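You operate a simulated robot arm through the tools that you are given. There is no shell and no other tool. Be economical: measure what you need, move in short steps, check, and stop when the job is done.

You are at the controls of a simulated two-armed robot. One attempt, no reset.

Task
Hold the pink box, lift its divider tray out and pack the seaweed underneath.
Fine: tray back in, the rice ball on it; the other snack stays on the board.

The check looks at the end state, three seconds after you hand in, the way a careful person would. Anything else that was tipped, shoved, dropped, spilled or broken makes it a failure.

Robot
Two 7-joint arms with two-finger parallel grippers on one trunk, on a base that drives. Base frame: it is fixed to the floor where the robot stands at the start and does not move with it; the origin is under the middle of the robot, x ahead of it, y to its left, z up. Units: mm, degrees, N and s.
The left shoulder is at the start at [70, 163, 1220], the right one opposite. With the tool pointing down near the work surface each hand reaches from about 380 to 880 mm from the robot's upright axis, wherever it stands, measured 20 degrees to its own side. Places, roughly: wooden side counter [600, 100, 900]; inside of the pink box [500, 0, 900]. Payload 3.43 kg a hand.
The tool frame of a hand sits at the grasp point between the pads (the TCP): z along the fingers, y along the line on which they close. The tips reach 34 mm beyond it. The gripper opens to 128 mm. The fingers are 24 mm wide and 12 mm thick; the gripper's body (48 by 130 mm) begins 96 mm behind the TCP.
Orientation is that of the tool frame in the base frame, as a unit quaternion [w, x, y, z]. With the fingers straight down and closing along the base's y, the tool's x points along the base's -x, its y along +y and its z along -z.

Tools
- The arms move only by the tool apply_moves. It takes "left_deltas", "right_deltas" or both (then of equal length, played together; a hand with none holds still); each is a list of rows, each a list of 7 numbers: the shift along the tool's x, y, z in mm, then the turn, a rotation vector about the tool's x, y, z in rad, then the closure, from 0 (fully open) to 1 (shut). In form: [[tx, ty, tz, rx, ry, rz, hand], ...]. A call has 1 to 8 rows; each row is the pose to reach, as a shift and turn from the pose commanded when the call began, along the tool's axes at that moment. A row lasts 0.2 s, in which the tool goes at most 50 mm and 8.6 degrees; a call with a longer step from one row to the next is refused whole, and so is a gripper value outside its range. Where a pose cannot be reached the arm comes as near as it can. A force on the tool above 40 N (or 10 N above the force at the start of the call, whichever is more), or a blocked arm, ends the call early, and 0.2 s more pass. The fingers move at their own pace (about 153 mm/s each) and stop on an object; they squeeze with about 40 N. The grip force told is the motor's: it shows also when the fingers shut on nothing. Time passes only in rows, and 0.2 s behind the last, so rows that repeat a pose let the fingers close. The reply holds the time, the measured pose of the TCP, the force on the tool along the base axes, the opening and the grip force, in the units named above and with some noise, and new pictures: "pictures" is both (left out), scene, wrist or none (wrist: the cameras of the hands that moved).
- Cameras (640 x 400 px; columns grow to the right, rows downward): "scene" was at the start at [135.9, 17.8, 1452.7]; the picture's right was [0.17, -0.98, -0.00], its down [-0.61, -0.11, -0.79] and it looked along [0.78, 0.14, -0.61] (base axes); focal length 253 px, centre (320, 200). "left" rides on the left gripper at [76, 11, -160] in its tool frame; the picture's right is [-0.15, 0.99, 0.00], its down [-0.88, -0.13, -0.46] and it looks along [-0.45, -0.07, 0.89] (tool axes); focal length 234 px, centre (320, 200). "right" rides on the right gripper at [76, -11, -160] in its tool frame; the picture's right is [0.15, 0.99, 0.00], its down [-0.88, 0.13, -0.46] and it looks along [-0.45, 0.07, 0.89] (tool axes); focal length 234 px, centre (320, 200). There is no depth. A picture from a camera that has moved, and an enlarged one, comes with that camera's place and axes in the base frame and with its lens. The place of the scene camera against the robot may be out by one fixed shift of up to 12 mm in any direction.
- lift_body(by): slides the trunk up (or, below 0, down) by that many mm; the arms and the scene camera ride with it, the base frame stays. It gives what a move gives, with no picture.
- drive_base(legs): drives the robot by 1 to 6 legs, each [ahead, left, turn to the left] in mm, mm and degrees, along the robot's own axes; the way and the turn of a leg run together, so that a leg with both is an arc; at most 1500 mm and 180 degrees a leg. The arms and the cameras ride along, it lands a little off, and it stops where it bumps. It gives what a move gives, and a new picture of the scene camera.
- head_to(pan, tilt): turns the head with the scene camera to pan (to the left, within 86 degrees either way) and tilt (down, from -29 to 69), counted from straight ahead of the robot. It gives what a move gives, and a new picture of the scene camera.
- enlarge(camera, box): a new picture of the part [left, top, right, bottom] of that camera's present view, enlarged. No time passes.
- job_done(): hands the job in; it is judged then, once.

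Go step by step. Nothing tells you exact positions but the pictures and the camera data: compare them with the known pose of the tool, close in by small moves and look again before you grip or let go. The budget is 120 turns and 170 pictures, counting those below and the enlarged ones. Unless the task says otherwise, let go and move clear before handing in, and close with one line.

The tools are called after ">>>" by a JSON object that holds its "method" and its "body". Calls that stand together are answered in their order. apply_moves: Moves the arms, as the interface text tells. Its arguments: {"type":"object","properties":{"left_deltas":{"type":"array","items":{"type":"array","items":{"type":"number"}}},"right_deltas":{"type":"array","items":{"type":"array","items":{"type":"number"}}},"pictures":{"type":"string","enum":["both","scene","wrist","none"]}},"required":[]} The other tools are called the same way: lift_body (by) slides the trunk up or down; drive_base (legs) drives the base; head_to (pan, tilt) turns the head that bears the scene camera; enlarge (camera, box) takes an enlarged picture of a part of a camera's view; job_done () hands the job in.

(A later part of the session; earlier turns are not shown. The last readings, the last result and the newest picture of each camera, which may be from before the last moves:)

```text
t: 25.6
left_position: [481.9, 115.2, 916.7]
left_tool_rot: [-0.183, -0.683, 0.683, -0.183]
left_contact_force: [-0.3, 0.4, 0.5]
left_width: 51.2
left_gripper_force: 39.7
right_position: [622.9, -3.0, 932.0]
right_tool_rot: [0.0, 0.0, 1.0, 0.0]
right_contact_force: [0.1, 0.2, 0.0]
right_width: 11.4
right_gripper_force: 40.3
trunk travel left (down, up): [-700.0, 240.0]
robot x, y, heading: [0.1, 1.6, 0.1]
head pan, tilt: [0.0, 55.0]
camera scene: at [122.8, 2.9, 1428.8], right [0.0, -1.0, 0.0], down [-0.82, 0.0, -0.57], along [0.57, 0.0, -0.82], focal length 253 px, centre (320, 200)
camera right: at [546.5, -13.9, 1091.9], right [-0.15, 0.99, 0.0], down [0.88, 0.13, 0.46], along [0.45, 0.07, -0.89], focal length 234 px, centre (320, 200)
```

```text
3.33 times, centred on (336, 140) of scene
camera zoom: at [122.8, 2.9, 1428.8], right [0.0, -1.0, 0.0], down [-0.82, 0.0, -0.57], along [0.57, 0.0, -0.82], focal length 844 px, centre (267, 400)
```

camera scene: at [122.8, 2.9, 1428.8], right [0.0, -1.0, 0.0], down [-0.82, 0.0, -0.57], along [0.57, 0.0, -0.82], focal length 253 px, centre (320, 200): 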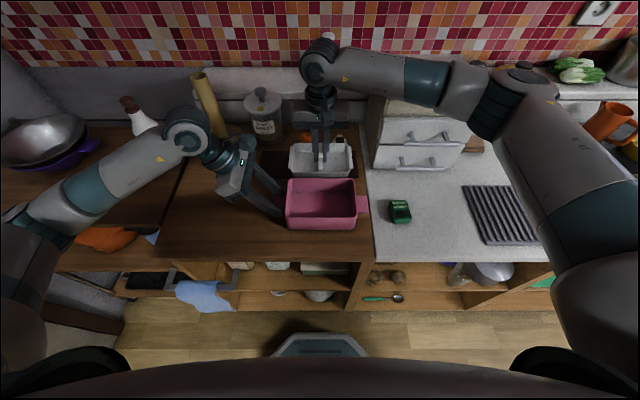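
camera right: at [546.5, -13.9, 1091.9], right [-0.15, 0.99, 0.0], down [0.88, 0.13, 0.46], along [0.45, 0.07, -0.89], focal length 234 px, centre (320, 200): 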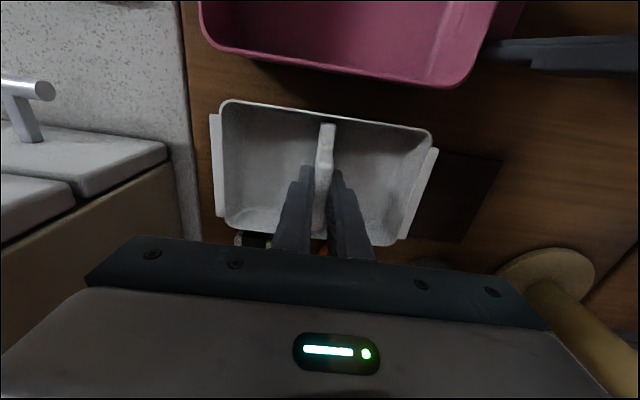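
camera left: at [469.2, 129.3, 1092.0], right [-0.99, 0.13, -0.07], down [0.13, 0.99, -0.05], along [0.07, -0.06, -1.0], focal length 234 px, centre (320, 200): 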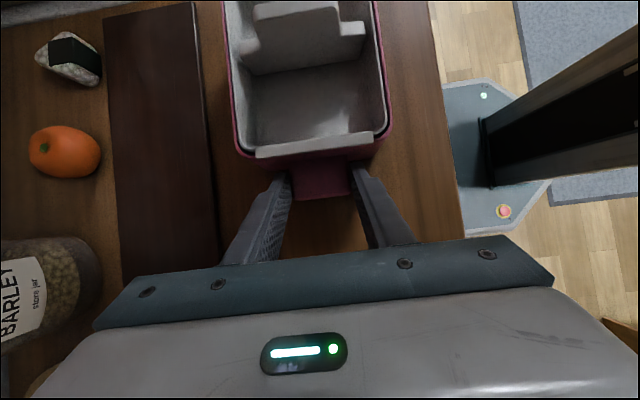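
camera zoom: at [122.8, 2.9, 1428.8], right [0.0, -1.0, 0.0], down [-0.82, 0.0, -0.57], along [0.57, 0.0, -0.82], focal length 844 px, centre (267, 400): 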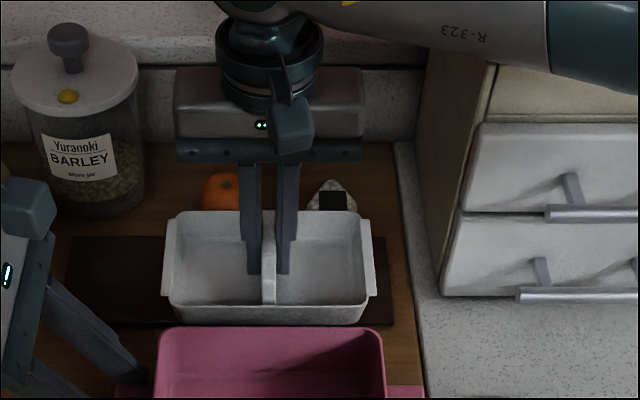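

The tray's far edge is at x≈678, with ~19 mm clearance to the snacks. Lowering until contact.

>>> {"method": "apply_moves", "body": {"right_deltas": [[0, 0, 6, 0, 0, 0, 1], [0, 0, 11, 0, 0, 0, 1], [0, 0, 14, 0, 0, 0, 1], [0, 0, 14, 0, 0, 0, 1]], "pictures": "none"}}

```text
t: 26.6
left_position: [479.4, 114.9, 915.6]
left_tool_rot: [-0.183, -0.683, 0.683, -0.183]
left_contact_force: [-0.7, -0.2, -0.4]
left_width: 51.3
left_gripper_force: 39.8
right_position: [622.2, -2.6, 919.4]
right_tool_rot: [0.0, 0.0, 1.0, 0.0]
right_contact_force: [0.3, -0.7, 2.1]
right_width: 11.3
right_gripper_force: 39.8
trunk travel left (down, up): [-700.0, 240.0]
robot x, y, heading: [-0.2, -5.3, 0.0]
head pan, tilt: [0.0, 55.0]
```

>>> {"method": "apply_moves", "body": {"right_deltas": [[0, 0, 2, 0, 0, 0, 1], [0, 0, 3, 0, 0, 0, 1], [0, 0, 3, 0, 0, 0, 1]], "pictures": "none"}}

```text
t: 27.4
left_position: [478.3, 115.3, 917.0]
left_tool_rot: [-0.182, -0.683, 0.683, -0.183]
left_contact_force: [-0.9, -0.8, 0.2]
left_width: 51.2
left_gripper_force: 40.6
right_position: [621.7, -1.6, 918.3]
right_tool_rot: [0.002, 0.0, 1.0, 0.002]
right_contact_force: [6.0, -1.0, 26.8]
right_width: 11.4
right_gripper_force: 40.5
trunk travel left (down, up): [-700.0, 240.0]
robot x, y, heading: [-1.6, 3.5, -0.0]
head pan, tilt: [0.0, 55.0]
```

The tray is seated on the slab (contact at TCP z≈919). I relieve the pressure and open gently.

>>> {"method": "apply_moves", "body": {"right_deltas": [[0, 0, -2.5, 0, 0, 0, 1], [0, 0, -2.5, 0, 0, 0, 0.85], [0, 0, -2.5, 0, 0, 0, 0.7], [0, 0, -2.5, 0, 0, 0, 0.65], [0, 0, -30, 0, 0, 0, 0.65], [0, 0, -70, 0, 0, 0, 0.65], [0, 0, -110, 0, 0, 0, 0.6], [0, 0, -150, 0, 0, 0, 0.5]], "pictures": "both"}}

```text
t: 29.2
left_position: [480.1, 115.6, 917.8]
left_tool_rot: [0.183, 0.683, -0.683, 0.183]
left_contact_force: [-0.5, 1.0, 1.8]
left_width: 51.3
left_gripper_force: 40.5
right_position: [620.9, -0.9, 1067.1]
right_tool_rot: [0.0, 0.0, 1.0, 0.0]
right_contact_force: [-0.6, -0.3, 0.2]
right_width: 64.2
right_gripper_force: 0.1
trunk travel left (down, up): [-700.0, 240.0]
robot x, y, heading: [-1.3, -1.8, 0.1]
head pan, tilt: [0.0, 55.0]
camera scene: at [122.1, 3.2, 1428.8], right [0.0, -1.0, 0.0], down [-0.82, 0.0, -0.57], along [0.57, 0.0, -0.82], focal length 253 px, centre (320, 200)
camera right: at [545.3, -13.6, 1226.9], right [-0.15, 0.99, 0.0], down [0.88, 0.13, 0.46], along [0.45, 0.07, -0.89], focal length 234 px, centre (320, 200)
```

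scene: 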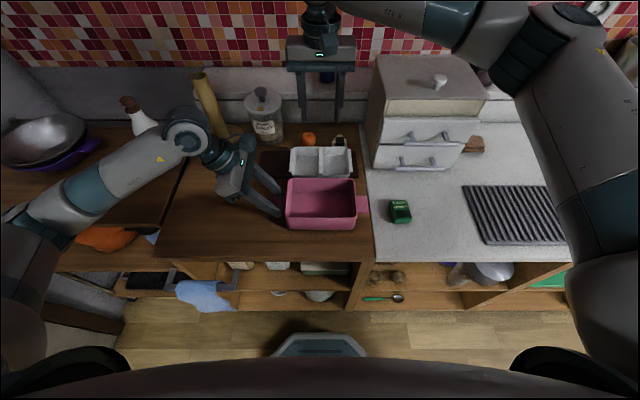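
right: 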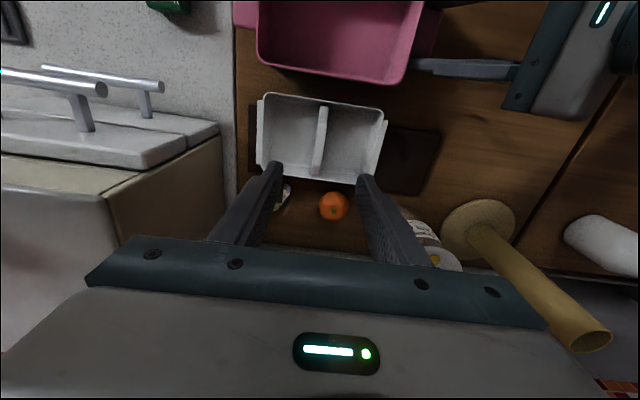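

The tray sits flat on the slab; snacks undisturbed. Now the right hand goes back and over the seaweed.

>>> {"method": "apply_moves", "body": {"right_deltas": [[45, 0, 0, 0, 0, 0, 0.3], [90, 0, 0, 0, 0, 0, 0.3], [130, -25, 0, 0, 0, 0, 0.3], [152, -65, 0, 0, 0, 0, 0.3], [152, -110, 0, 0, 0, 0, 0.3], [152, -155, 0, 0, 0, 0, 0.3], [152, -202, 0, 0, 0, 0, 0.3], [152, -202, 0, 0, 0, 0, 0.3]], "pictures": "wrist"}}

>>> {"method": "enlarge", "body": {"camera": "scene", "box": [270, 160, 430, 260]}}

>>> {"method": "enlarge", "body": {"camera": "right", "box": [240, 60, 480, 210]}}

```text
t: 31.0
left_position: [480.3, 116.5, 917.1]
left_tool_rot: [-0.184, -0.683, 0.683, -0.184]
left_contact_force: [-0.7, 0.2, 1.0]
left_width: 51.3
left_gripper_force: 39.8
right_position: [469.9, -203.6, 1064.9]
right_tool_rot: [0.0, 0.0, 1.0, -0.001]
right_contact_force: [0.5, 0.8, -0.1]
right_width: 89.6
right_gripper_force: 0.0
trunk travel left (down, up): [-700.0, 240.0]
robot x, y, heading: [-1.1, -0.6, -0.2]
head pan, tilt: [0.0, 55.0]
camera right: at [394.0, -216.8, 1225.3], right [-0.15, 0.99, 0.0], down [0.88, 0.13, 0.46], along [0.45, 0.07, -0.89], focal length 234 px, centre (320, 200)
```

right: 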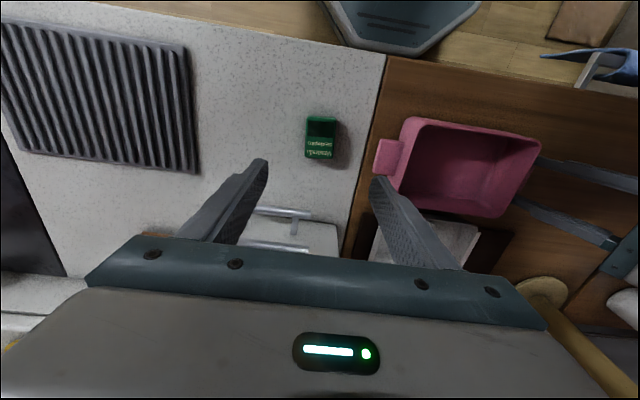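

```text
4.00 times, centred on (350, 210) of scene
camera zoom: at [123.2, 4.2, 1428.8], right [0.0, -1.0, 0.0], down [-0.82, 0.0, -0.57], along [0.57, 0.0, -0.82], focal length 1013 px, centre (200, 160)
```

zoom: 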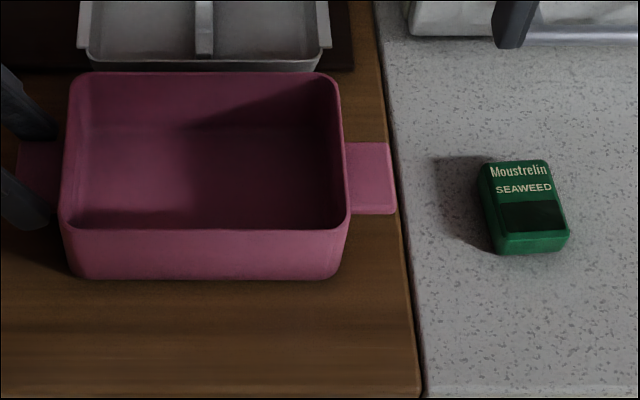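

```text
2.67 times, centred on (360, 135) of right
camera zoom: at [394.0, -216.8, 1225.3], right [-0.15, 0.99, 0.0], down [0.88, 0.13, 0.46], along [0.45, 0.07, -0.89], focal length 624 px, centre (213, 373)
```

zoom: 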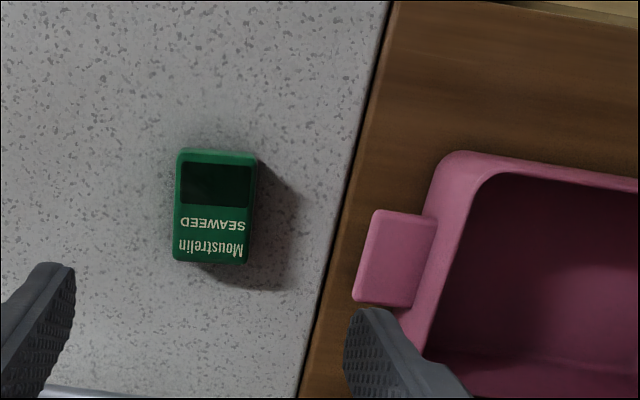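

The seaweed pack lies flat, centre ≈(469, −204), ~40×57 mm, ~20 mm thick, turned ~5°. I align and lower.

>>> {"method": "apply_moves", "body": {"right_deltas": [[0, 0, 40, 0, 0, -0.08, 0.4], [0, 0, 80, 0, 0, -0.08, 0.4], [0, 0, 115, 0, 0, -0.08, 0.4], [0, 0, 145, 0, 0, -0.08, 0.4], [0, 0, 145, 0, 0, -0.08, 0.4]], "pictures": "both"}}

>>> {"method": "enlarge", "body": {"camera": "scene", "box": [350, 160, 450, 240]}}

```text
t: 32.2
left_position: [480.0, 115.6, 915.7]
left_tool_rot: [-0.183, -0.683, 0.684, -0.182]
left_contact_force: [0.0, 0.6, 0.1]
left_width: 51.3
left_gripper_force: 40.1
right_position: [469.8, -206.1, 919.8]
right_tool_rot: [0.001, -0.04, 0.999, 0.001]
right_contact_force: [-0.1, 0.5, 0.4]
right_width: 76.7
right_gripper_force: 0.0
trunk travel left (down, up): [-700.0, 240.0]
robot x, y, heading: [-2.7, -0.4, 0.0]
head pan, tilt: [0.0, 55.0]
camera scene: at [122.8, 2.8, 1428.9], right [0.0, -1.0, 0.0], down [-0.82, 0.0, -0.57], along [0.57, 0.0, -0.82], focal length 253 px, centre (320, 200)
camera right: at [395.3, -224.6, 1078.5], right [-0.22, 0.97, 0.0], down [0.87, 0.2, 0.46], along [0.44, 0.1, -0.89], focal length 234 px, centre (320, 200)
```

scene: 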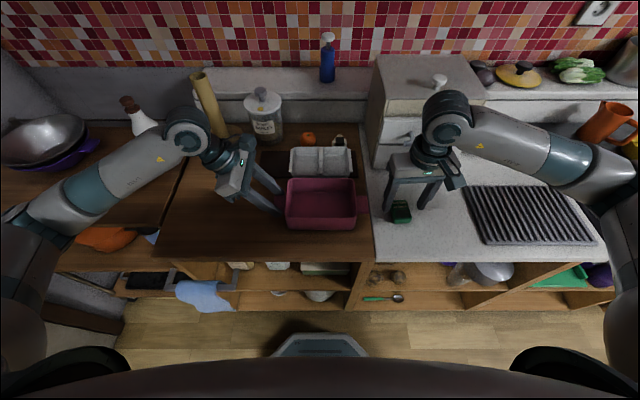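
right: 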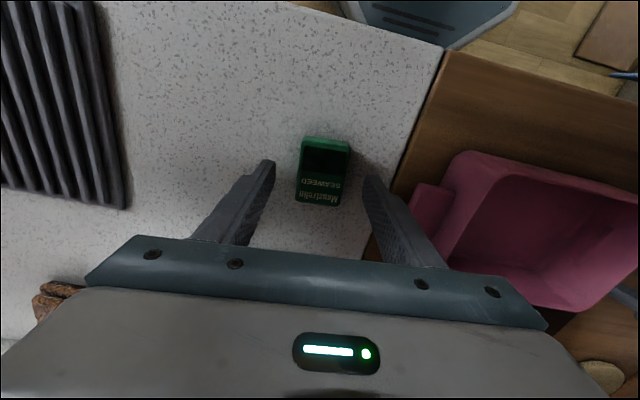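

```text
5.00 times, centred on (400, 200) of scene
camera zoom: at [122.8, 2.8, 1428.9], right [0.0, -1.0, 0.0], down [-0.82, 0.0, -0.57], along [0.57, 0.0, -0.82], focal length 1267 px, centre (-80, 200)
```

zoom: 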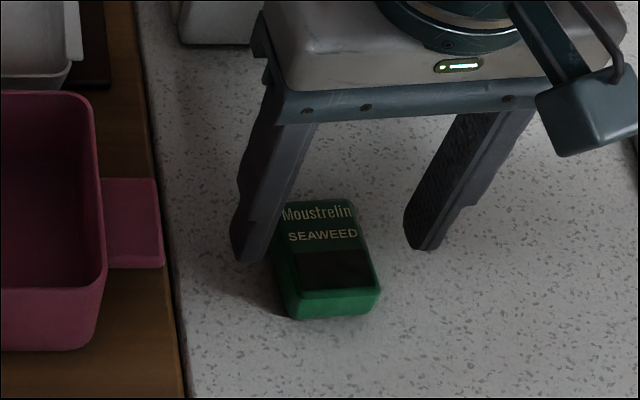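

Well aligned. Lowering to z≈898 and closing on the pack.

>>> {"method": "apply_moves", "body": {"right_deltas": [[2, 0, 10, 0, 0, 0, 0.4], [3, 0, 18, 0, 0, 0, 0.4], [3, 0, 22, 0, 0, 0, 0.4], [3, 0, 22, 0, 0, 0, 0.6], [3, 0, 22, 0, 0, 0, 0.8], [3, 0, 22, 0, 0, 0, 1], [3, 0, 22, 0, 0, 0, 1]], "pictures": "wrist"}}

```text
t: 33.8
left_position: [480.0, 114.7, 916.1]
left_tool_rot: [-0.183, -0.683, 0.683, -0.182]
left_contact_force: [-0.2, 0.0, -0.9]
left_width: 51.2
left_gripper_force: 40.0
right_position: [466.4, -205.5, 897.4]
right_tool_rot: [0.0, -0.04, 0.999, 0.0]
right_contact_force: [0.1, 0.3, 0.0]
right_width: 42.4
right_gripper_force: 39.6
trunk travel left (down, up): [-700.0, 240.0]
robot x, y, heading: [-1.0, -0.2, 0.0]
head pan, tilt: [0.0, 55.0]
camera right: at [391.8, -223.5, 1057.8], right [-0.22, 0.97, 0.0], down [0.87, 0.2, 0.46], along [0.44, 0.1, -0.89], focal length 234 px, centre (320, 200)
```

right: 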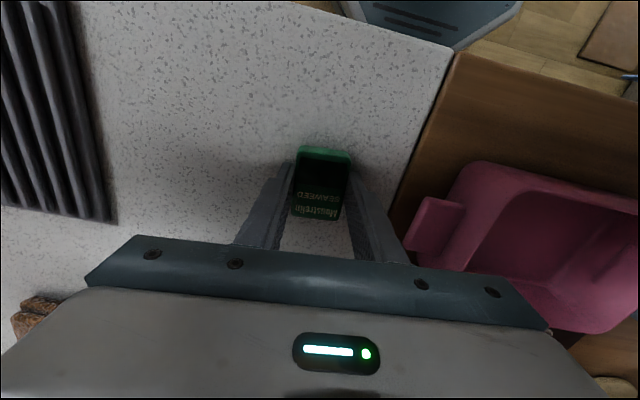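

Pack gripped. Lifting and carrying it over the box.

>>> {"method": "apply_moves", "body": {"right_deltas": [[0, 0, -35, 0, 0, 0, 1], [0, 0, -75, 0, 0, 0, 1], [0, 0, -115, 0, 0, 0, 1], [-4, 40, -115, 0, 0, 0.02, 1], [-8, 85, -115, 0, 0, 0.04, 1], [-10, 130, -115, 0, 0, 0.06, 1], [-12, 165, -115, 0, 0, 0.08, 1], [-12, 190, -115, 0, 0, 0.08, 1]], "pictures": "both"}}

>>> {"method": "enlarge", "body": {"camera": "scene", "box": [250, 140, 400, 240]}}

```text
t: 35.6
left_position: [480.1, 115.4, 916.4]
left_tool_rot: [-0.183, -0.683, 0.683, -0.184]
left_contact_force: [1.1, 1.1, 1.7]
left_width: 51.0
left_gripper_force: 40.0
right_position: [463.1, -11.9, 1014.1]
right_tool_rot: [0.0, 0.001, 1.0, 0.0]
right_contact_force: [-0.1, 0.5, -0.4]
right_width: 42.5
right_gripper_force: 39.3
trunk travel left (down, up): [-700.0, 240.0]
robot x, y, heading: [0.8, -0.3, 0.1]
head pan, tilt: [0.0, 55.0]
camera scene: at [122.8, 3.9, 1428.9], right [0.0, -1.0, 0.0], down [-0.82, 0.0, -0.57], along [0.57, 0.0, -0.82], focal length 253 px, centre (320, 200)
camera right: at [387.5, -23.6, 1173.8], right [-0.15, 0.99, 0.0], down [0.88, 0.13, 0.46], along [0.45, 0.07, -0.89], focal length 234 px, centre (320, 200)
```

scene: 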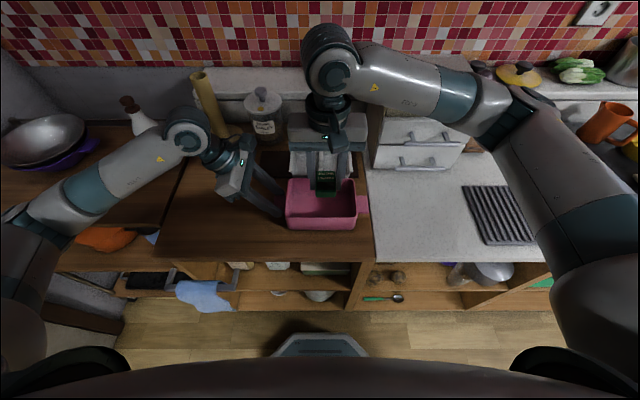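
right: 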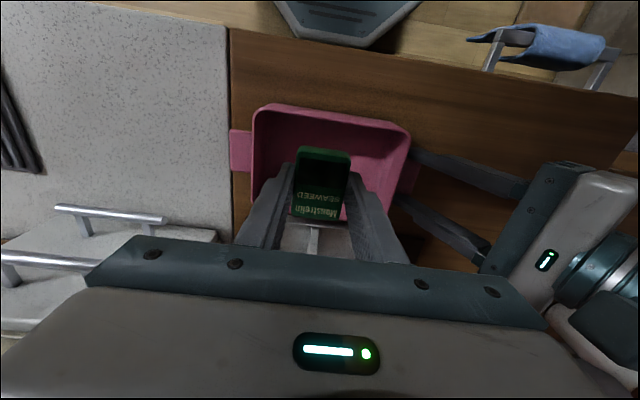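

```text
4.00 times, centred on (325, 190) of scene
camera zoom: at [122.8, 3.9, 1428.9], right [0.0, -1.0, 0.0], down [-0.82, 0.0, -0.57], along [0.57, 0.0, -0.82], focal length 1013 px, centre (300, 240)
```

zoom: 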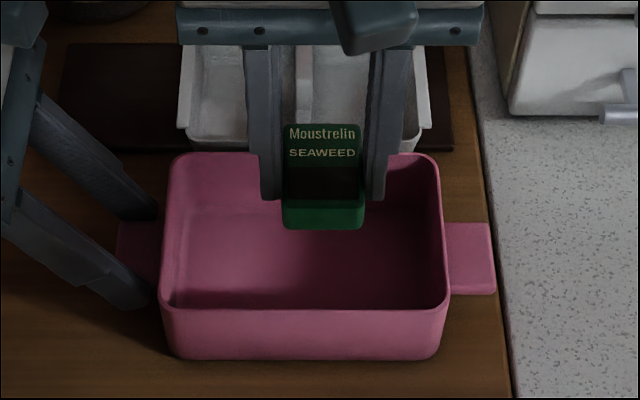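

Shift 17 mm forward and lower into the box, then feel for the floor.

>>> {"method": "apply_moves", "body": {"right_deltas": [[-17, 0, 0, 0, 0, 0, 1], [-17, 0, 30, 0, 0, 0, 1], [-17, 0, 60, 0, 0, 0, 1], [-17, 0, 85, 0, 0, 0, 1], [-17, 0, 100, 0, 0, 0, 1], [-17, 0, 106, 0, 0, 0, 1], [-17, 0, 106, 0, 0, 0, 1]], "pictures": "both"}}

```text
t: 37.2
left_position: [481.2, 115.6, 916.2]
left_tool_rot: [0.183, 0.683, -0.683, 0.183]
left_contact_force: [-0.2, -0.2, 1.0]
left_width: 51.3
left_gripper_force: 39.6
right_position: [481.5, -14.3, 909.2]
right_tool_rot: [0.0, 0.0, 1.0, 0.0]
right_contact_force: [0.1, 0.4, 0.3]
right_width: 42.4
right_gripper_force: 40.4
trunk travel left (down, up): [-700.0, 240.0]
robot x, y, heading: [0.1, 1.2, -0.0]
head pan, tilt: [0.0, 55.0]
camera scene: at [122.8, 2.9, 1428.8], right [0.0, -1.0, 0.0], down [-0.82, 0.0, -0.57], along [0.57, 0.0, -0.82], focal length 253 px, centre (320, 200)
camera right: at [404.6, -26.3, 1068.4], right [-0.15, 0.99, 0.0], down [0.88, 0.13, 0.46], along [0.45, 0.07, -0.89], focal length 234 px, centre (320, 200)
```

scene: 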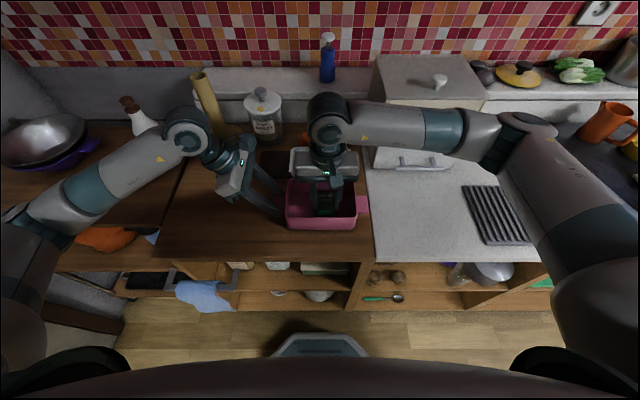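
right: 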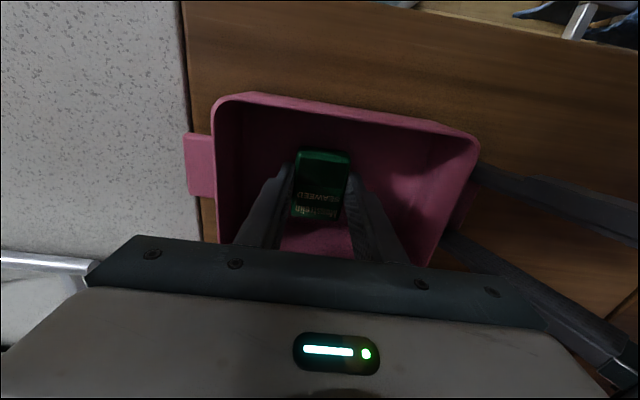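

>>> {"method": "apply_moves", "body": {"right_deltas": [[0, 0, 3, 0, 0, 0, 1], [0, 0, 5, 0, 0, 0, 1], [0, 0, 7, 0, 0, 0, 1], [0, 0, 7, 0, 0, 0, 1]], "pictures": "none"}}

```text
t: 38.2
left_position: [480.0, 115.1, 916.7]
left_tool_rot: [0.183, 0.683, -0.683, 0.183]
left_contact_force: [0.4, -1.5, -1.4]
left_width: 51.6
left_gripper_force: 40.1
right_position: [480.1, -12.9, 900.9]
right_tool_rot: [0.0, 0.001, 1.0, 0.0]
right_contact_force: [-0.5, -0.2, 7.0]
right_width: 42.6
right_gripper_force: 40.0
trunk travel left (down, up): [-700.0, 240.0]
robot x, y, heading: [-1.3, -0.6, -0.1]
head pan, tilt: [0.0, 55.0]
```

The pack has touched the floor (7 N). Releasing and lifting out.

>>> {"method": "apply_moves", "body": {"right_deltas": [[0, 0, -0.5, 0, 0, 0, 0.8], [0, 0, -0.5, 0, 0, 0, 0.6], [0, 0, -0.5, 0, 0, 0, 0.5], [0, 0, -0.5, 0, 0, 0, 0.5], [0, 0, -35, 0, 0, 0, 0.5], [0, 0, -75, 0, 0, 0, 0.5], [0, 0, -115, 0, 0, 0, 0.5], [0, 0, -150, 0, 0, 0, 0.5]], "pictures": "both"}}

>>> {"method": "enlarge", "body": {"camera": "scene", "box": [240, 90, 400, 240]}}

```text
t: 40.0
left_position: [480.6, 114.6, 916.6]
left_tool_rot: [0.183, 0.683, -0.683, 0.183]
left_contact_force: [-0.6, -0.1, -0.6]
left_width: 51.2
left_gripper_force: 39.8
right_position: [479.6, -15.3, 1053.0]
right_tool_rot: [0.0, -0.002, 1.0, 0.0]
right_contact_force: [0.2, 0.6, 0.1]
right_width: 63.9
right_gripper_force: 0.2
trunk travel left (down, up): [-700.0, 240.0]
robot x, y, heading: [1.0, -0.2, -0.0]
head pan, tilt: [0.0, 55.0]
camera scene: at [122.5, 3.2, 1428.8], right [0.0, -1.0, 0.0], down [-0.82, 0.0, -0.57], along [0.57, 0.0, -0.82], focal length 253 px, centre (320, 200)
camera right: at [403.7, -27.1, 1213.6], right [-0.15, 0.99, 0.0], down [0.88, 0.13, 0.46], along [0.45, 0.07, -0.89], focal length 234 px, centre (320, 200)
```

scene: 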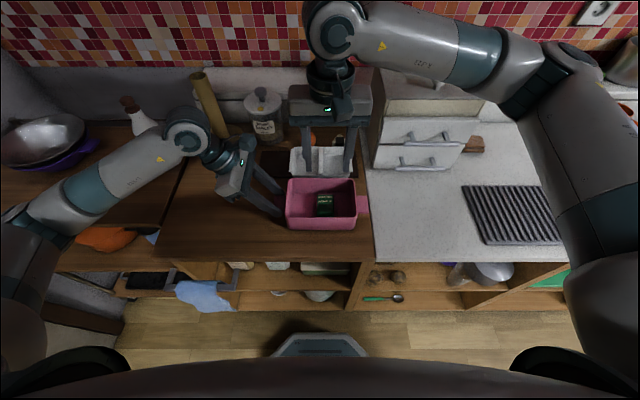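
right: 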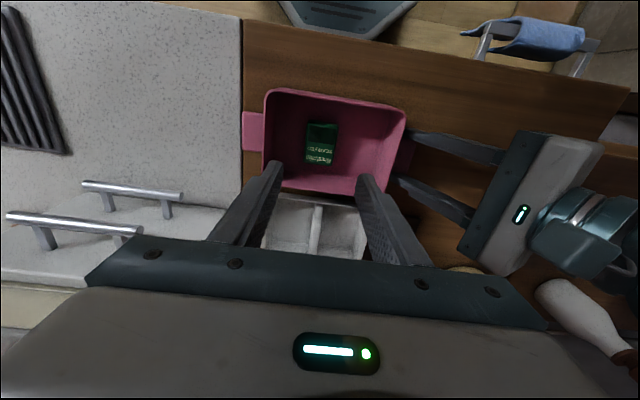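

```text
2.67 times, centred on (320, 165) of scene
camera zoom: at [122.5, 3.2, 1428.8], right [0.0, -1.0, 0.0], down [-0.82, 0.0, -0.57], along [0.57, 0.0, -0.82], focal length 676 px, centre (320, 293)
```

zoom: 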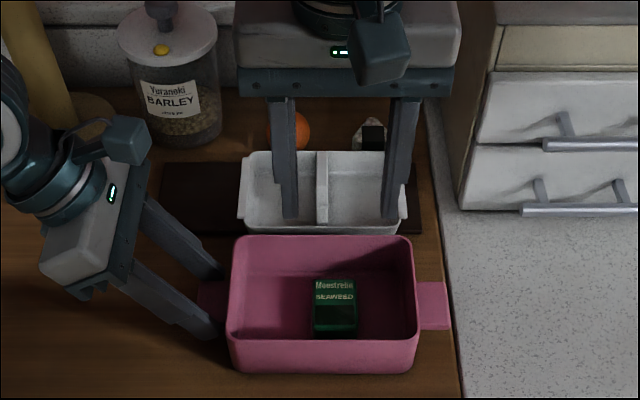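

Seaweed lies flat inside the box. Now back over the tray.

>>> {"method": "apply_moves", "body": {"right_deltas": [[-40, 4, 0, 0, 0, 0, 0.5], [-80, 8, 0, 0, 0, 0, 0.6], [-120, 12, 0, 0, 0, 0, 0.65], [-142, 13.5, 15, 0, 0, 0, 0.65], [-142, 13.5, 45, 0, 0, 0, 0.65], [-142, 13.5, 75, 0, 0, 0, 0.65], [-142, 13.5, 75, 0, 0, 0, 0.65]], "pictures": "both"}}

>>> {"method": "enlarge", "body": {"camera": "scene", "box": [250, 100, 400, 200]}}

```text
t: 41.6
left_position: [480.8, 114.8, 916.6]
left_tool_rot: [-0.184, -0.683, 0.683, -0.183]
left_contact_force: [0.5, -0.1, 0.1]
left_width: 51.1
left_gripper_force: 40.2
right_position: [622.9, -1.5, 975.3]
right_tool_rot: [-0.001, 0.0, 1.0, -0.001]
right_contact_force: [-0.4, 0.0, 0.1]
right_width: 44.7
right_gripper_force: 0.1
trunk travel left (down, up): [-700.0, 240.0]
robot x, y, heading: [-3.9, 5.4, 0.0]
head pan, tilt: [0.0, 55.0]
camera scene: at [122.7, 2.9, 1428.8], right [0.0, -1.0, 0.0], down [-0.82, 0.0, -0.57], along [0.57, 0.0, -0.82], focal length 253 px, centre (320, 200)
camera right: at [547.5, -13.4, 1135.0], right [-0.15, 0.99, 0.0], down [0.88, 0.13, 0.46], along [0.45, 0.07, -0.89], focal length 234 px, centre (320, 200)
```

scene: 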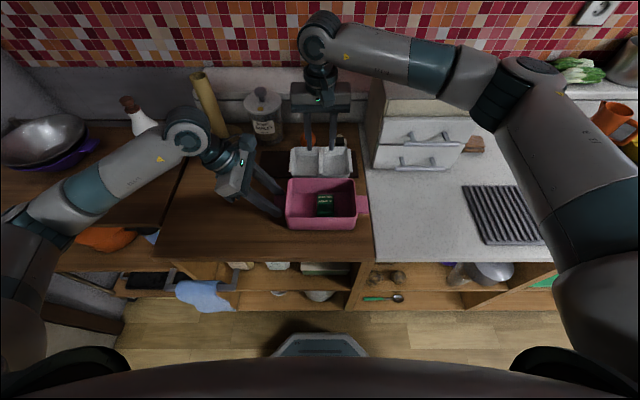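
right: 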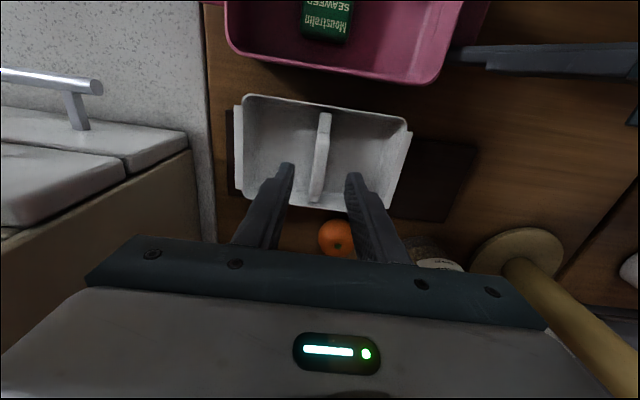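

```text
4.00 times, centred on (325, 150) of scene
camera zoom: at [122.7, 2.9, 1428.8], right [0.0, -1.0, 0.0], down [-0.82, 0.0, -0.57], along [0.57, 0.0, -0.82], focal length 1013 px, centre (300, 400)
```

zoom: 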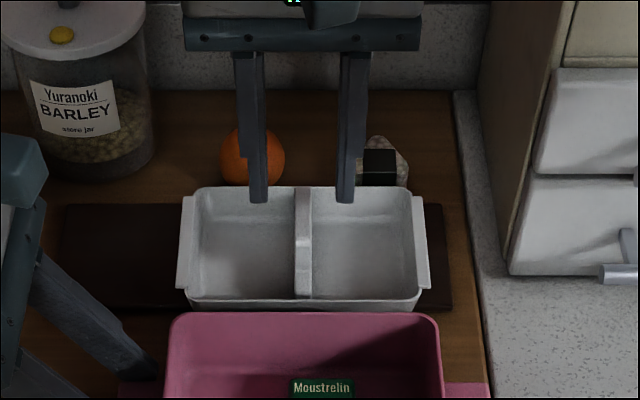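

Aligned over the tab again. Lowering and gripping, same as before.

>>> {"method": "apply_moves", "body": {"right_deltas": [[0, 0, 20, 0, 0, 0, 0.65], [0, 0, 40, 0, 0, 0, 0.65], [0, 0, 55, 0, 0, 0, 0.65], [0, 0, 55, 0, 0, 0, 0.8], [0, 0, 55, 0, 0, 0, 1], [0, 0, 55, 0, 0, 0, 1], [0, 0, 55, 0, 0, 0, 1]], "pictures": "wrist"}}

```text
t: 43.2
left_position: [480.5, 115.1, 916.9]
left_tool_rot: [0.183, 0.683, -0.683, 0.183]
left_contact_force: [-0.1, 0.1, 0.5]
left_width: 51.1
left_gripper_force: 40.3
right_position: [621.0, 1.1, 921.3]
right_tool_rot: [-0.001, 0.0, 1.0, 0.0]
right_contact_force: [-0.5, -0.6, -1.1]
right_width: 11.3
right_gripper_force: 40.3
trunk travel left (down, up): [-700.0, 240.0]
robot x, y, heading: [-0.6, 1.3, 0.1]
head pan, tilt: [0.0, 55.0]
camera right: at [545.8, -12.5, 1080.7], right [-0.15, 0.99, 0.0], down [0.88, 0.13, 0.46], along [0.45, 0.07, -0.89], focal length 234 px, centre (320, 200)
```

right: 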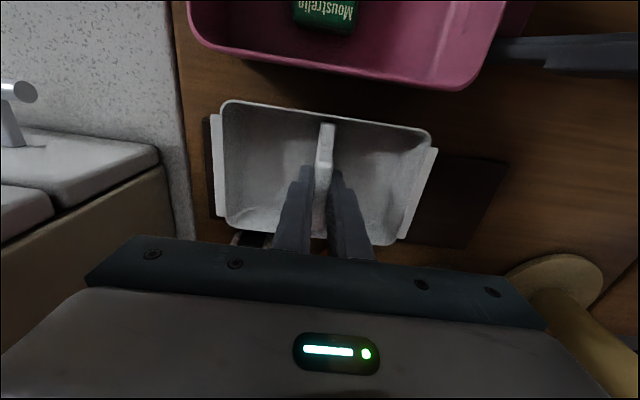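

Same grip as before. Lifting straight up, then back over the box.

>>> {"method": "apply_moves", "body": {"right_deltas": [[0, 0, -20, 0, 0, 0, 1], [0, 0, -50, 0, 0, 0, 1], [0, 0, -85, 0, 0, 0, 1], [0, 0, -115, 0, 0, 0, 1], [40, 0, -115, 0, 0, 0, 1], [80, 0, -115, 0, 0, 0, 1], [120, 0, -115, 0, 0, 0, 1], [141, -2, -115, 0, 0, 0, 1]], "pictures": "none"}}

>>> {"method": "apply_moves", "body": {"right_deltas": [[0, 0, 20, 0, 0, 0, 1], [0, 0, 40, 0, 0, 0, 1], [0, 0, 40, 0, 0, 0, 1]], "pictures": "both"}}

>>> {"method": "enlarge", "body": {"camera": "scene", "box": [250, 140, 400, 240]}}

>>> {"method": "enlarge", "body": {"camera": "left", "box": [200, 0, 440, 160]}}

```text
t: 45.0
left_position: [479.7, 115.1, 917.0]
left_tool_rot: [0.183, 0.683, -0.683, 0.184]
left_contact_force: [-0.3, 0.0, 0.3]
left_width: 51.4
left_gripper_force: 40.0
right_position: [481.2, -4.3, 1033.5]
right_tool_rot: [-0.001, 0.0, 1.0, -0.001]
right_contact_force: [-1.0, -0.2, -0.4]
right_width: 11.2
right_gripper_force: 40.3
trunk travel left (down, up): [-700.0, 240.0]
robot x, y, heading: [-2.6, 0.8, -0.2]
head pan, tilt: [0.0, 55.0]
```

```text
t: 45.8
left_position: [480.3, 115.6, 916.1]
left_tool_rot: [0.183, 0.683, -0.683, 0.183]
left_contact_force: [-0.1, 0.6, 0.5]
left_width: 51.2
left_gripper_force: 40.3
right_position: [482.0, -4.4, 994.8]
right_tool_rot: [0.001, 0.0, 1.0, 0.0]
right_contact_force: [1.1, -0.6, -0.5]
right_width: 11.2
right_gripper_force: 39.6
trunk travel left (down, up): [-700.0, 240.0]
robot x, y, heading: [-1.7, 2.2, -0.1]
head pan, tilt: [0.0, 55.0]
camera scene: at [122.8, 2.9, 1428.8], right [0.0, -1.0, 0.0], down [-0.82, 0.0, -0.57], along [0.57, 0.0, -0.82], focal length 253 px, centre (320, 200)
camera right: at [406.2, -16.2, 1154.7], right [-0.15, 0.99, 0.0], down [0.88, 0.13, 0.46], along [0.45, 0.07, -0.89], focal length 234 px, centre (320, 200)
```

scene: 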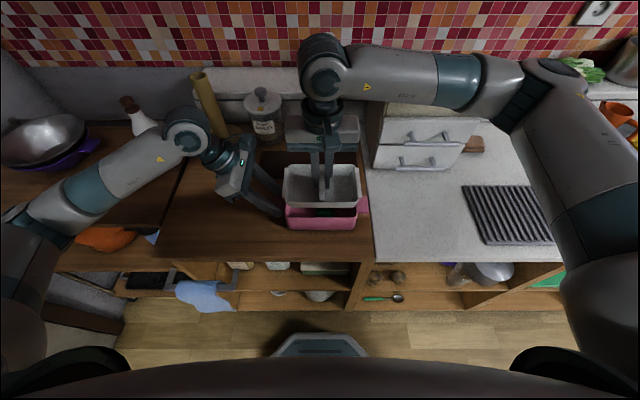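
right: 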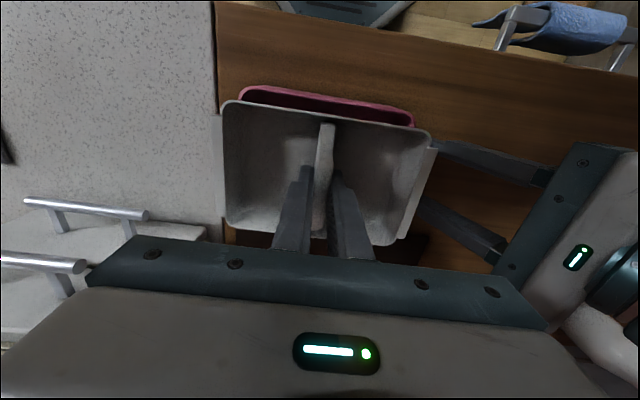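

```text
4.00 times, centred on (325, 190) of scene
camera zoom: at [122.8, 2.9, 1428.8], right [0.0, -1.0, 0.0], down [-0.82, 0.0, -0.57], along [0.57, 0.0, -0.82], focal length 1013 px, centre (300, 240)
```

zoom: 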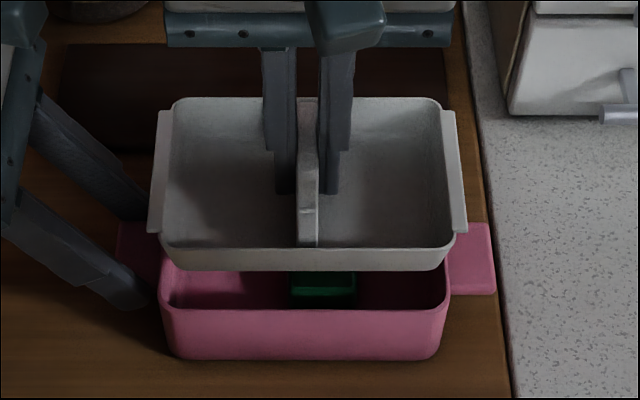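

```text
2.50 times, centred on (320, 80) of left
camera zoom: at [469.3, 129.1, 1091.8], right [-0.99, 0.13, -0.07], down [0.13, 0.99, -0.05], along [0.07, -0.06, -1.0], focal length 585 px, centre (320, 500)
```

zoom: 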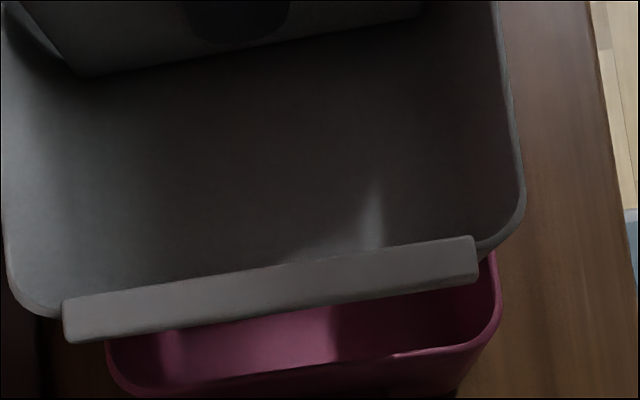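

The tray is ~2 mm right of its original spot; correcting and lowering into the rim.

>>> {"method": "apply_moves", "body": {"right_deltas": [[1, 1.8, 6, 0, 0, 0, 1], [1, 1.8, 16, 0, 0, 0, 1], [1, 1.8, 24, 0, 0, 0, 1], [1, 1.8, 30, 0, 0, 0, 1], [1, 1.8, 30, 0, 0, 0, 1]], "pictures": "both"}}

>>> {"method": "enlarge", "body": {"camera": "scene", "box": [250, 140, 400, 240]}}

>>> {"method": "enlarge", "body": {"camera": "left", "box": [200, 0, 440, 160]}}

```text
t: 47.0
left_position: [481.0, 114.9, 917.2]
left_tool_rot: [-0.184, -0.683, 0.683, -0.183]
left_contact_force: [0.5, -0.3, 1.1]
left_width: 51.2
left_gripper_force: 40.0
right_position: [479.8, -1.5, 965.3]
right_tool_rot: [0.0, 0.0, 1.0, 0.0]
right_contact_force: [-1.2, 0.3, -0.4]
right_width: 11.2
right_gripper_force: 40.1
trunk travel left (down, up): [-700.0, 240.0]
robot x, y, heading: [-1.7, -1.4, 0.1]
head pan, tilt: [0.0, 55.0]
camera scene: at [122.9, 2.9, 1428.8], right [0.0, -1.0, 0.0], down [-0.82, 0.0, -0.57], along [0.57, 0.0, -0.82], focal length 253 px, centre (320, 200)
camera right: at [404.6, -13.6, 1125.7], right [-0.15, 0.99, 0.0], down [0.88, 0.13, 0.46], along [0.45, 0.07, -0.89], focal length 234 px, centre (320, 200)
```

scene: 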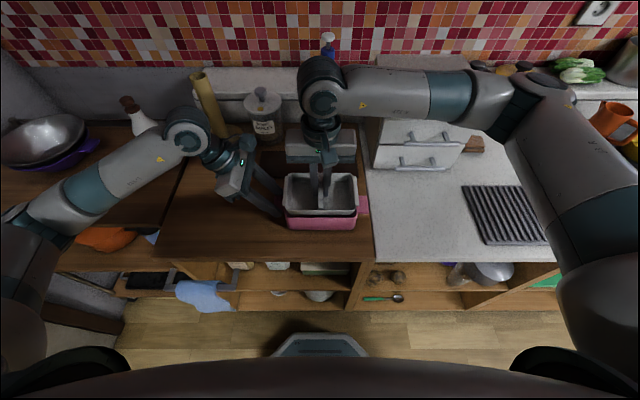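
right: 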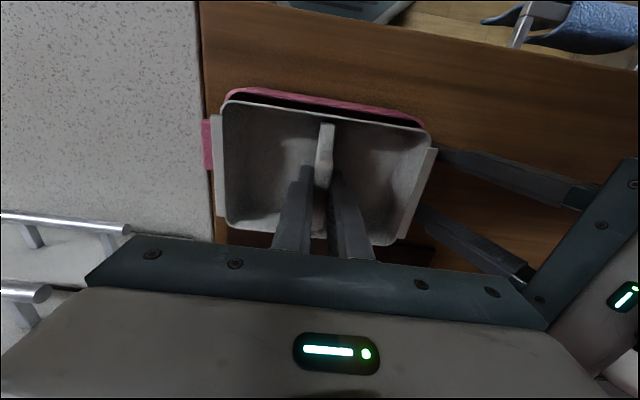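

```text
4.00 times, centred on (325, 190) of scene
camera zoom: at [122.9, 2.9, 1428.8], right [0.0, -1.0, 0.0], down [-0.82, 0.0, -0.57], along [0.57, 0.0, -0.82], focal length 1013 px, centre (300, 240)
```

zoom: 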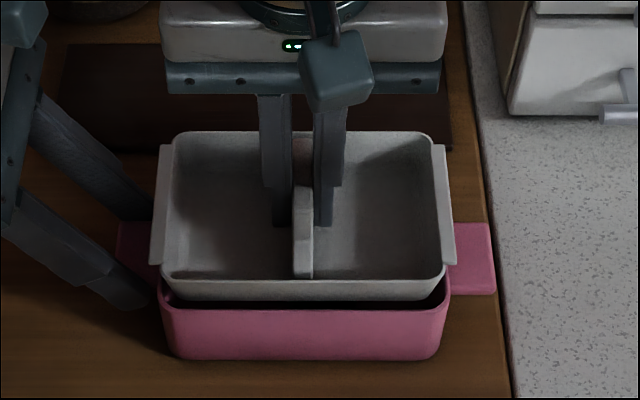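

```text
2.50 times, centred on (320, 80) of left
camera zoom: at [469.3, 129.2, 1091.8], right [-0.99, 0.13, -0.07], down [0.13, 0.99, -0.05], along [0.07, -0.06, -1.0], focal length 585 px, centre (320, 500)
```

zoom: 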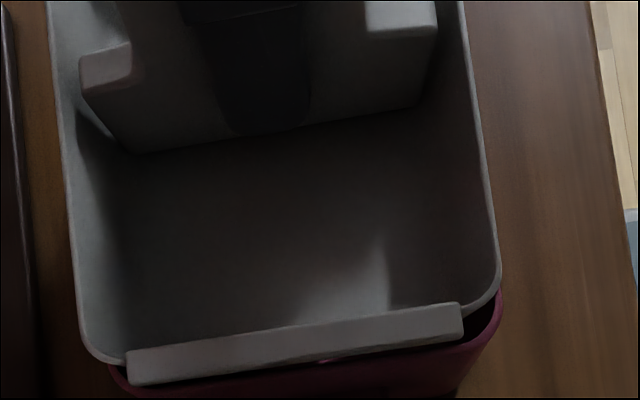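

Centred. Continuing down to the seat height.

>>> {"method": "apply_moves", "body": {"right_deltas": [[0, 0, 5, 0, 0, 0, 1], [0, 0, 10, 0, 0, 0, 1], [0, 0, 15, 0, 0, 0, 1], [0, 0, 18, 0, 0, 0, 1], [0, 0, 20, 0, 0, 0, 1], [0, 0, 20, 0, 0, 0, 1]], "pictures": "wrist"}}

>>> {"method": "enlarge", "body": {"camera": "scene", "box": [250, 140, 400, 240]}}

```text
t: 48.4
left_position: [480.1, 115.1, 917.0]
left_tool_rot: [-0.183, -0.683, 0.683, -0.183]
left_contact_force: [-0.4, -0.4, -0.5]
left_width: 51.2
left_gripper_force: 39.8
right_position: [479.9, -1.5, 945.2]
right_tool_rot: [0.0, 0.0, 1.0, -0.001]
right_contact_force: [0.5, -0.4, 0.3]
right_width: 11.3
right_gripper_force: 39.5
trunk travel left (down, up): [-700.0, 240.0]
robot x, y, heading: [-2.2, 1.1, -0.2]
head pan, tilt: [0.0, 55.0]
camera right: at [404.3, -13.9, 1105.6], right [-0.15, 0.99, 0.0], down [0.88, 0.13, 0.46], along [0.45, 0.07, -0.89], focal length 234 px, centre (320, 200)
```

right: 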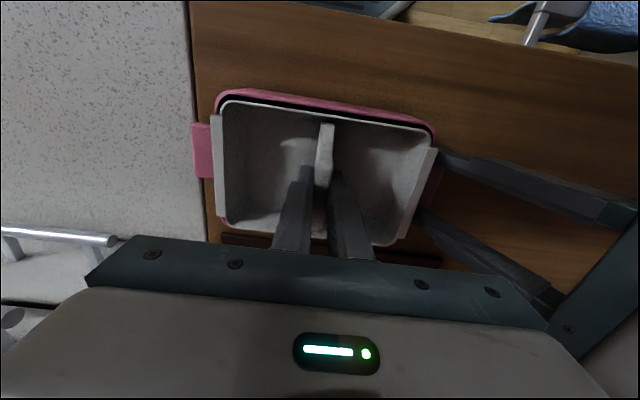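

```text
4.00 times, centred on (325, 190) of scene
camera zoom: at [122.9, 2.9, 1428.8], right [0.0, -1.0, 0.0], down [-0.82, 0.0, -0.57], along [0.57, 0.0, -0.82], focal length 1013 px, centre (300, 240)
```

zoom: 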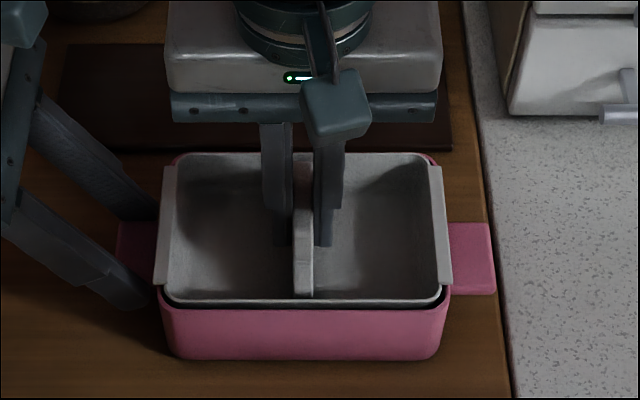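

>>> {"method": "apply_moves", "body": {"right_deltas": [[0, 0, 1.5, 0, 0, 0, 1], [0, 0, 3, 0, 0, 0, 1], [0, 0, 3, 0, 0, 0, 1]], "pictures": "none"}}

```text
t: 49.2
left_position: [480.2, 114.9, 917.8]
left_tool_rot: [0.183, 0.683, -0.683, 0.183]
left_contact_force: [5.2, 0.7, -10.3]
left_width: 51.0
left_gripper_force: 40.3
right_position: [479.9, -0.3, 943.7]
right_tool_rot: [0.001, 0.0, 1.0, 0.001]
right_contact_force: [-4.5, -3.4, 28.0]
right_width: 11.8
right_gripper_force: 40.3
trunk travel left (down, up): [-700.0, 240.0]
robot x, y, heading: [-0.8, -1.6, 0.1]
head pan, tilt: [0.0, 55.0]
```

Seated (contact at z≈944, as originally). Easing off and releasing the tray.

>>> {"method": "apply_moves", "body": {"right_deltas": [[0, 0, -2, 0, 0, 0, 1], [0, 0, -2, 0, 0, 0, 0.85], [0, 0, -2, 0, 0, 0, 0.7], [0, 0, -2, 0, 0, 0, 0.65], [0, 0, -30, 0, 0, 0, 0.65], [0, 0, -70, 0, 0, 0, 0.65], [0, 0, -110, 0, 0, 0, 0.6], [0, 0, -150, 0, 0, 0, 0.5]], "pictures": "both"}}

>>> {"method": "enlarge", "body": {"camera": "scene", "box": [250, 140, 400, 240]}}

>>> {"method": "enlarge", "body": {"camera": "left", "box": [200, 0, 440, 160]}}

```text
t: 51.0
left_position: [479.6, 116.2, 916.0]
left_tool_rot: [-0.183, -0.682, 0.684, -0.183]
left_contact_force: [-1.1, 0.4, -0.7]
left_width: 51.6
left_gripper_force: 39.9
right_position: [480.1, 0.2, 1094.3]
right_tool_rot: [-0.001, 0.001, 1.0, 0.0]
right_contact_force: [-0.8, -0.2, -0.6]
right_width: 64.2
right_gripper_force: 0.2
trunk travel left (down, up): [-700.0, 240.0]
robot x, y, heading: [0.0, 0.8, -0.2]
head pan, tilt: [0.0, 55.0]
camera scene: at [122.3, 3.2, 1428.8], right [0.0, -1.0, 0.0], down [-0.82, 0.0, -0.57], along [0.57, 0.0, -0.82], focal length 253 px, centre (320, 200)
camera right: at [403.0, -12.9, 1254.0], right [-0.15, 0.99, 0.0], down [0.88, 0.13, 0.46], along [0.45, 0.07, -0.89], focal length 234 px, centre (320, 200)
```

scene: 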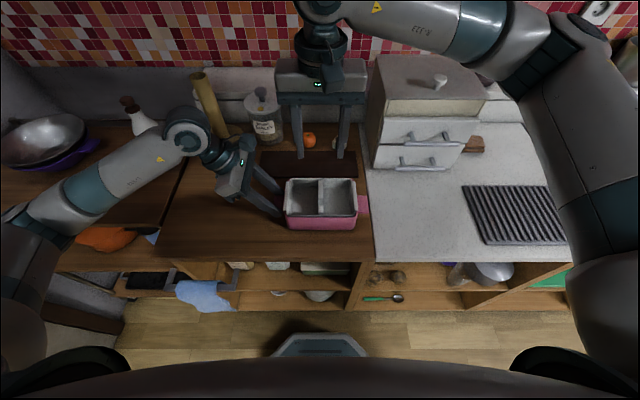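
right: 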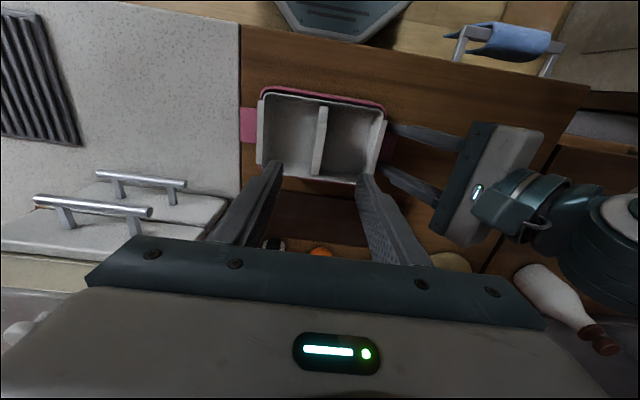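

```text
4.00 times, centred on (325, 190) of scene
camera zoom: at [122.3, 3.2, 1428.8], right [0.0, -1.0, 0.0], down [-0.82, 0.0, -0.57], along [0.57, 0.0, -0.82], focal length 1013 px, centre (300, 240)
```

zoom: 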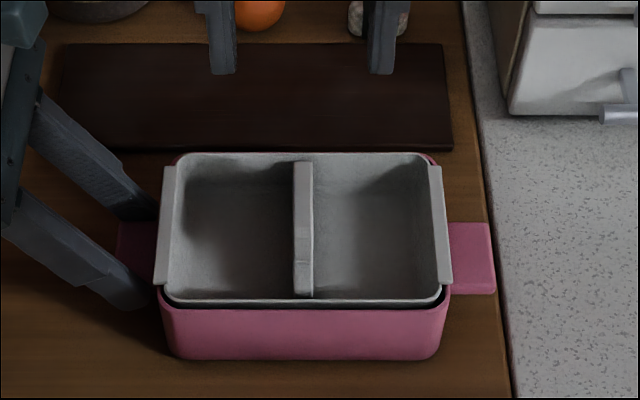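

```text
2.50 times, centred on (320, 80) of left
camera zoom: at [468.9, 129.4, 1091.9], right [-0.99, 0.13, -0.07], down [0.13, 0.99, -0.05], along [0.07, -0.06, -1.0], focal length 585 px, centre (320, 500)
```

zoom: 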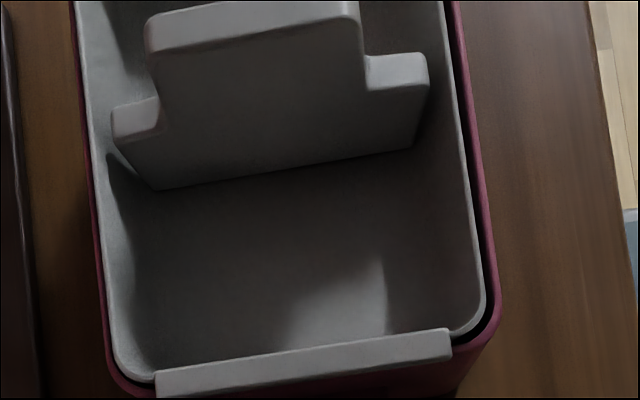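

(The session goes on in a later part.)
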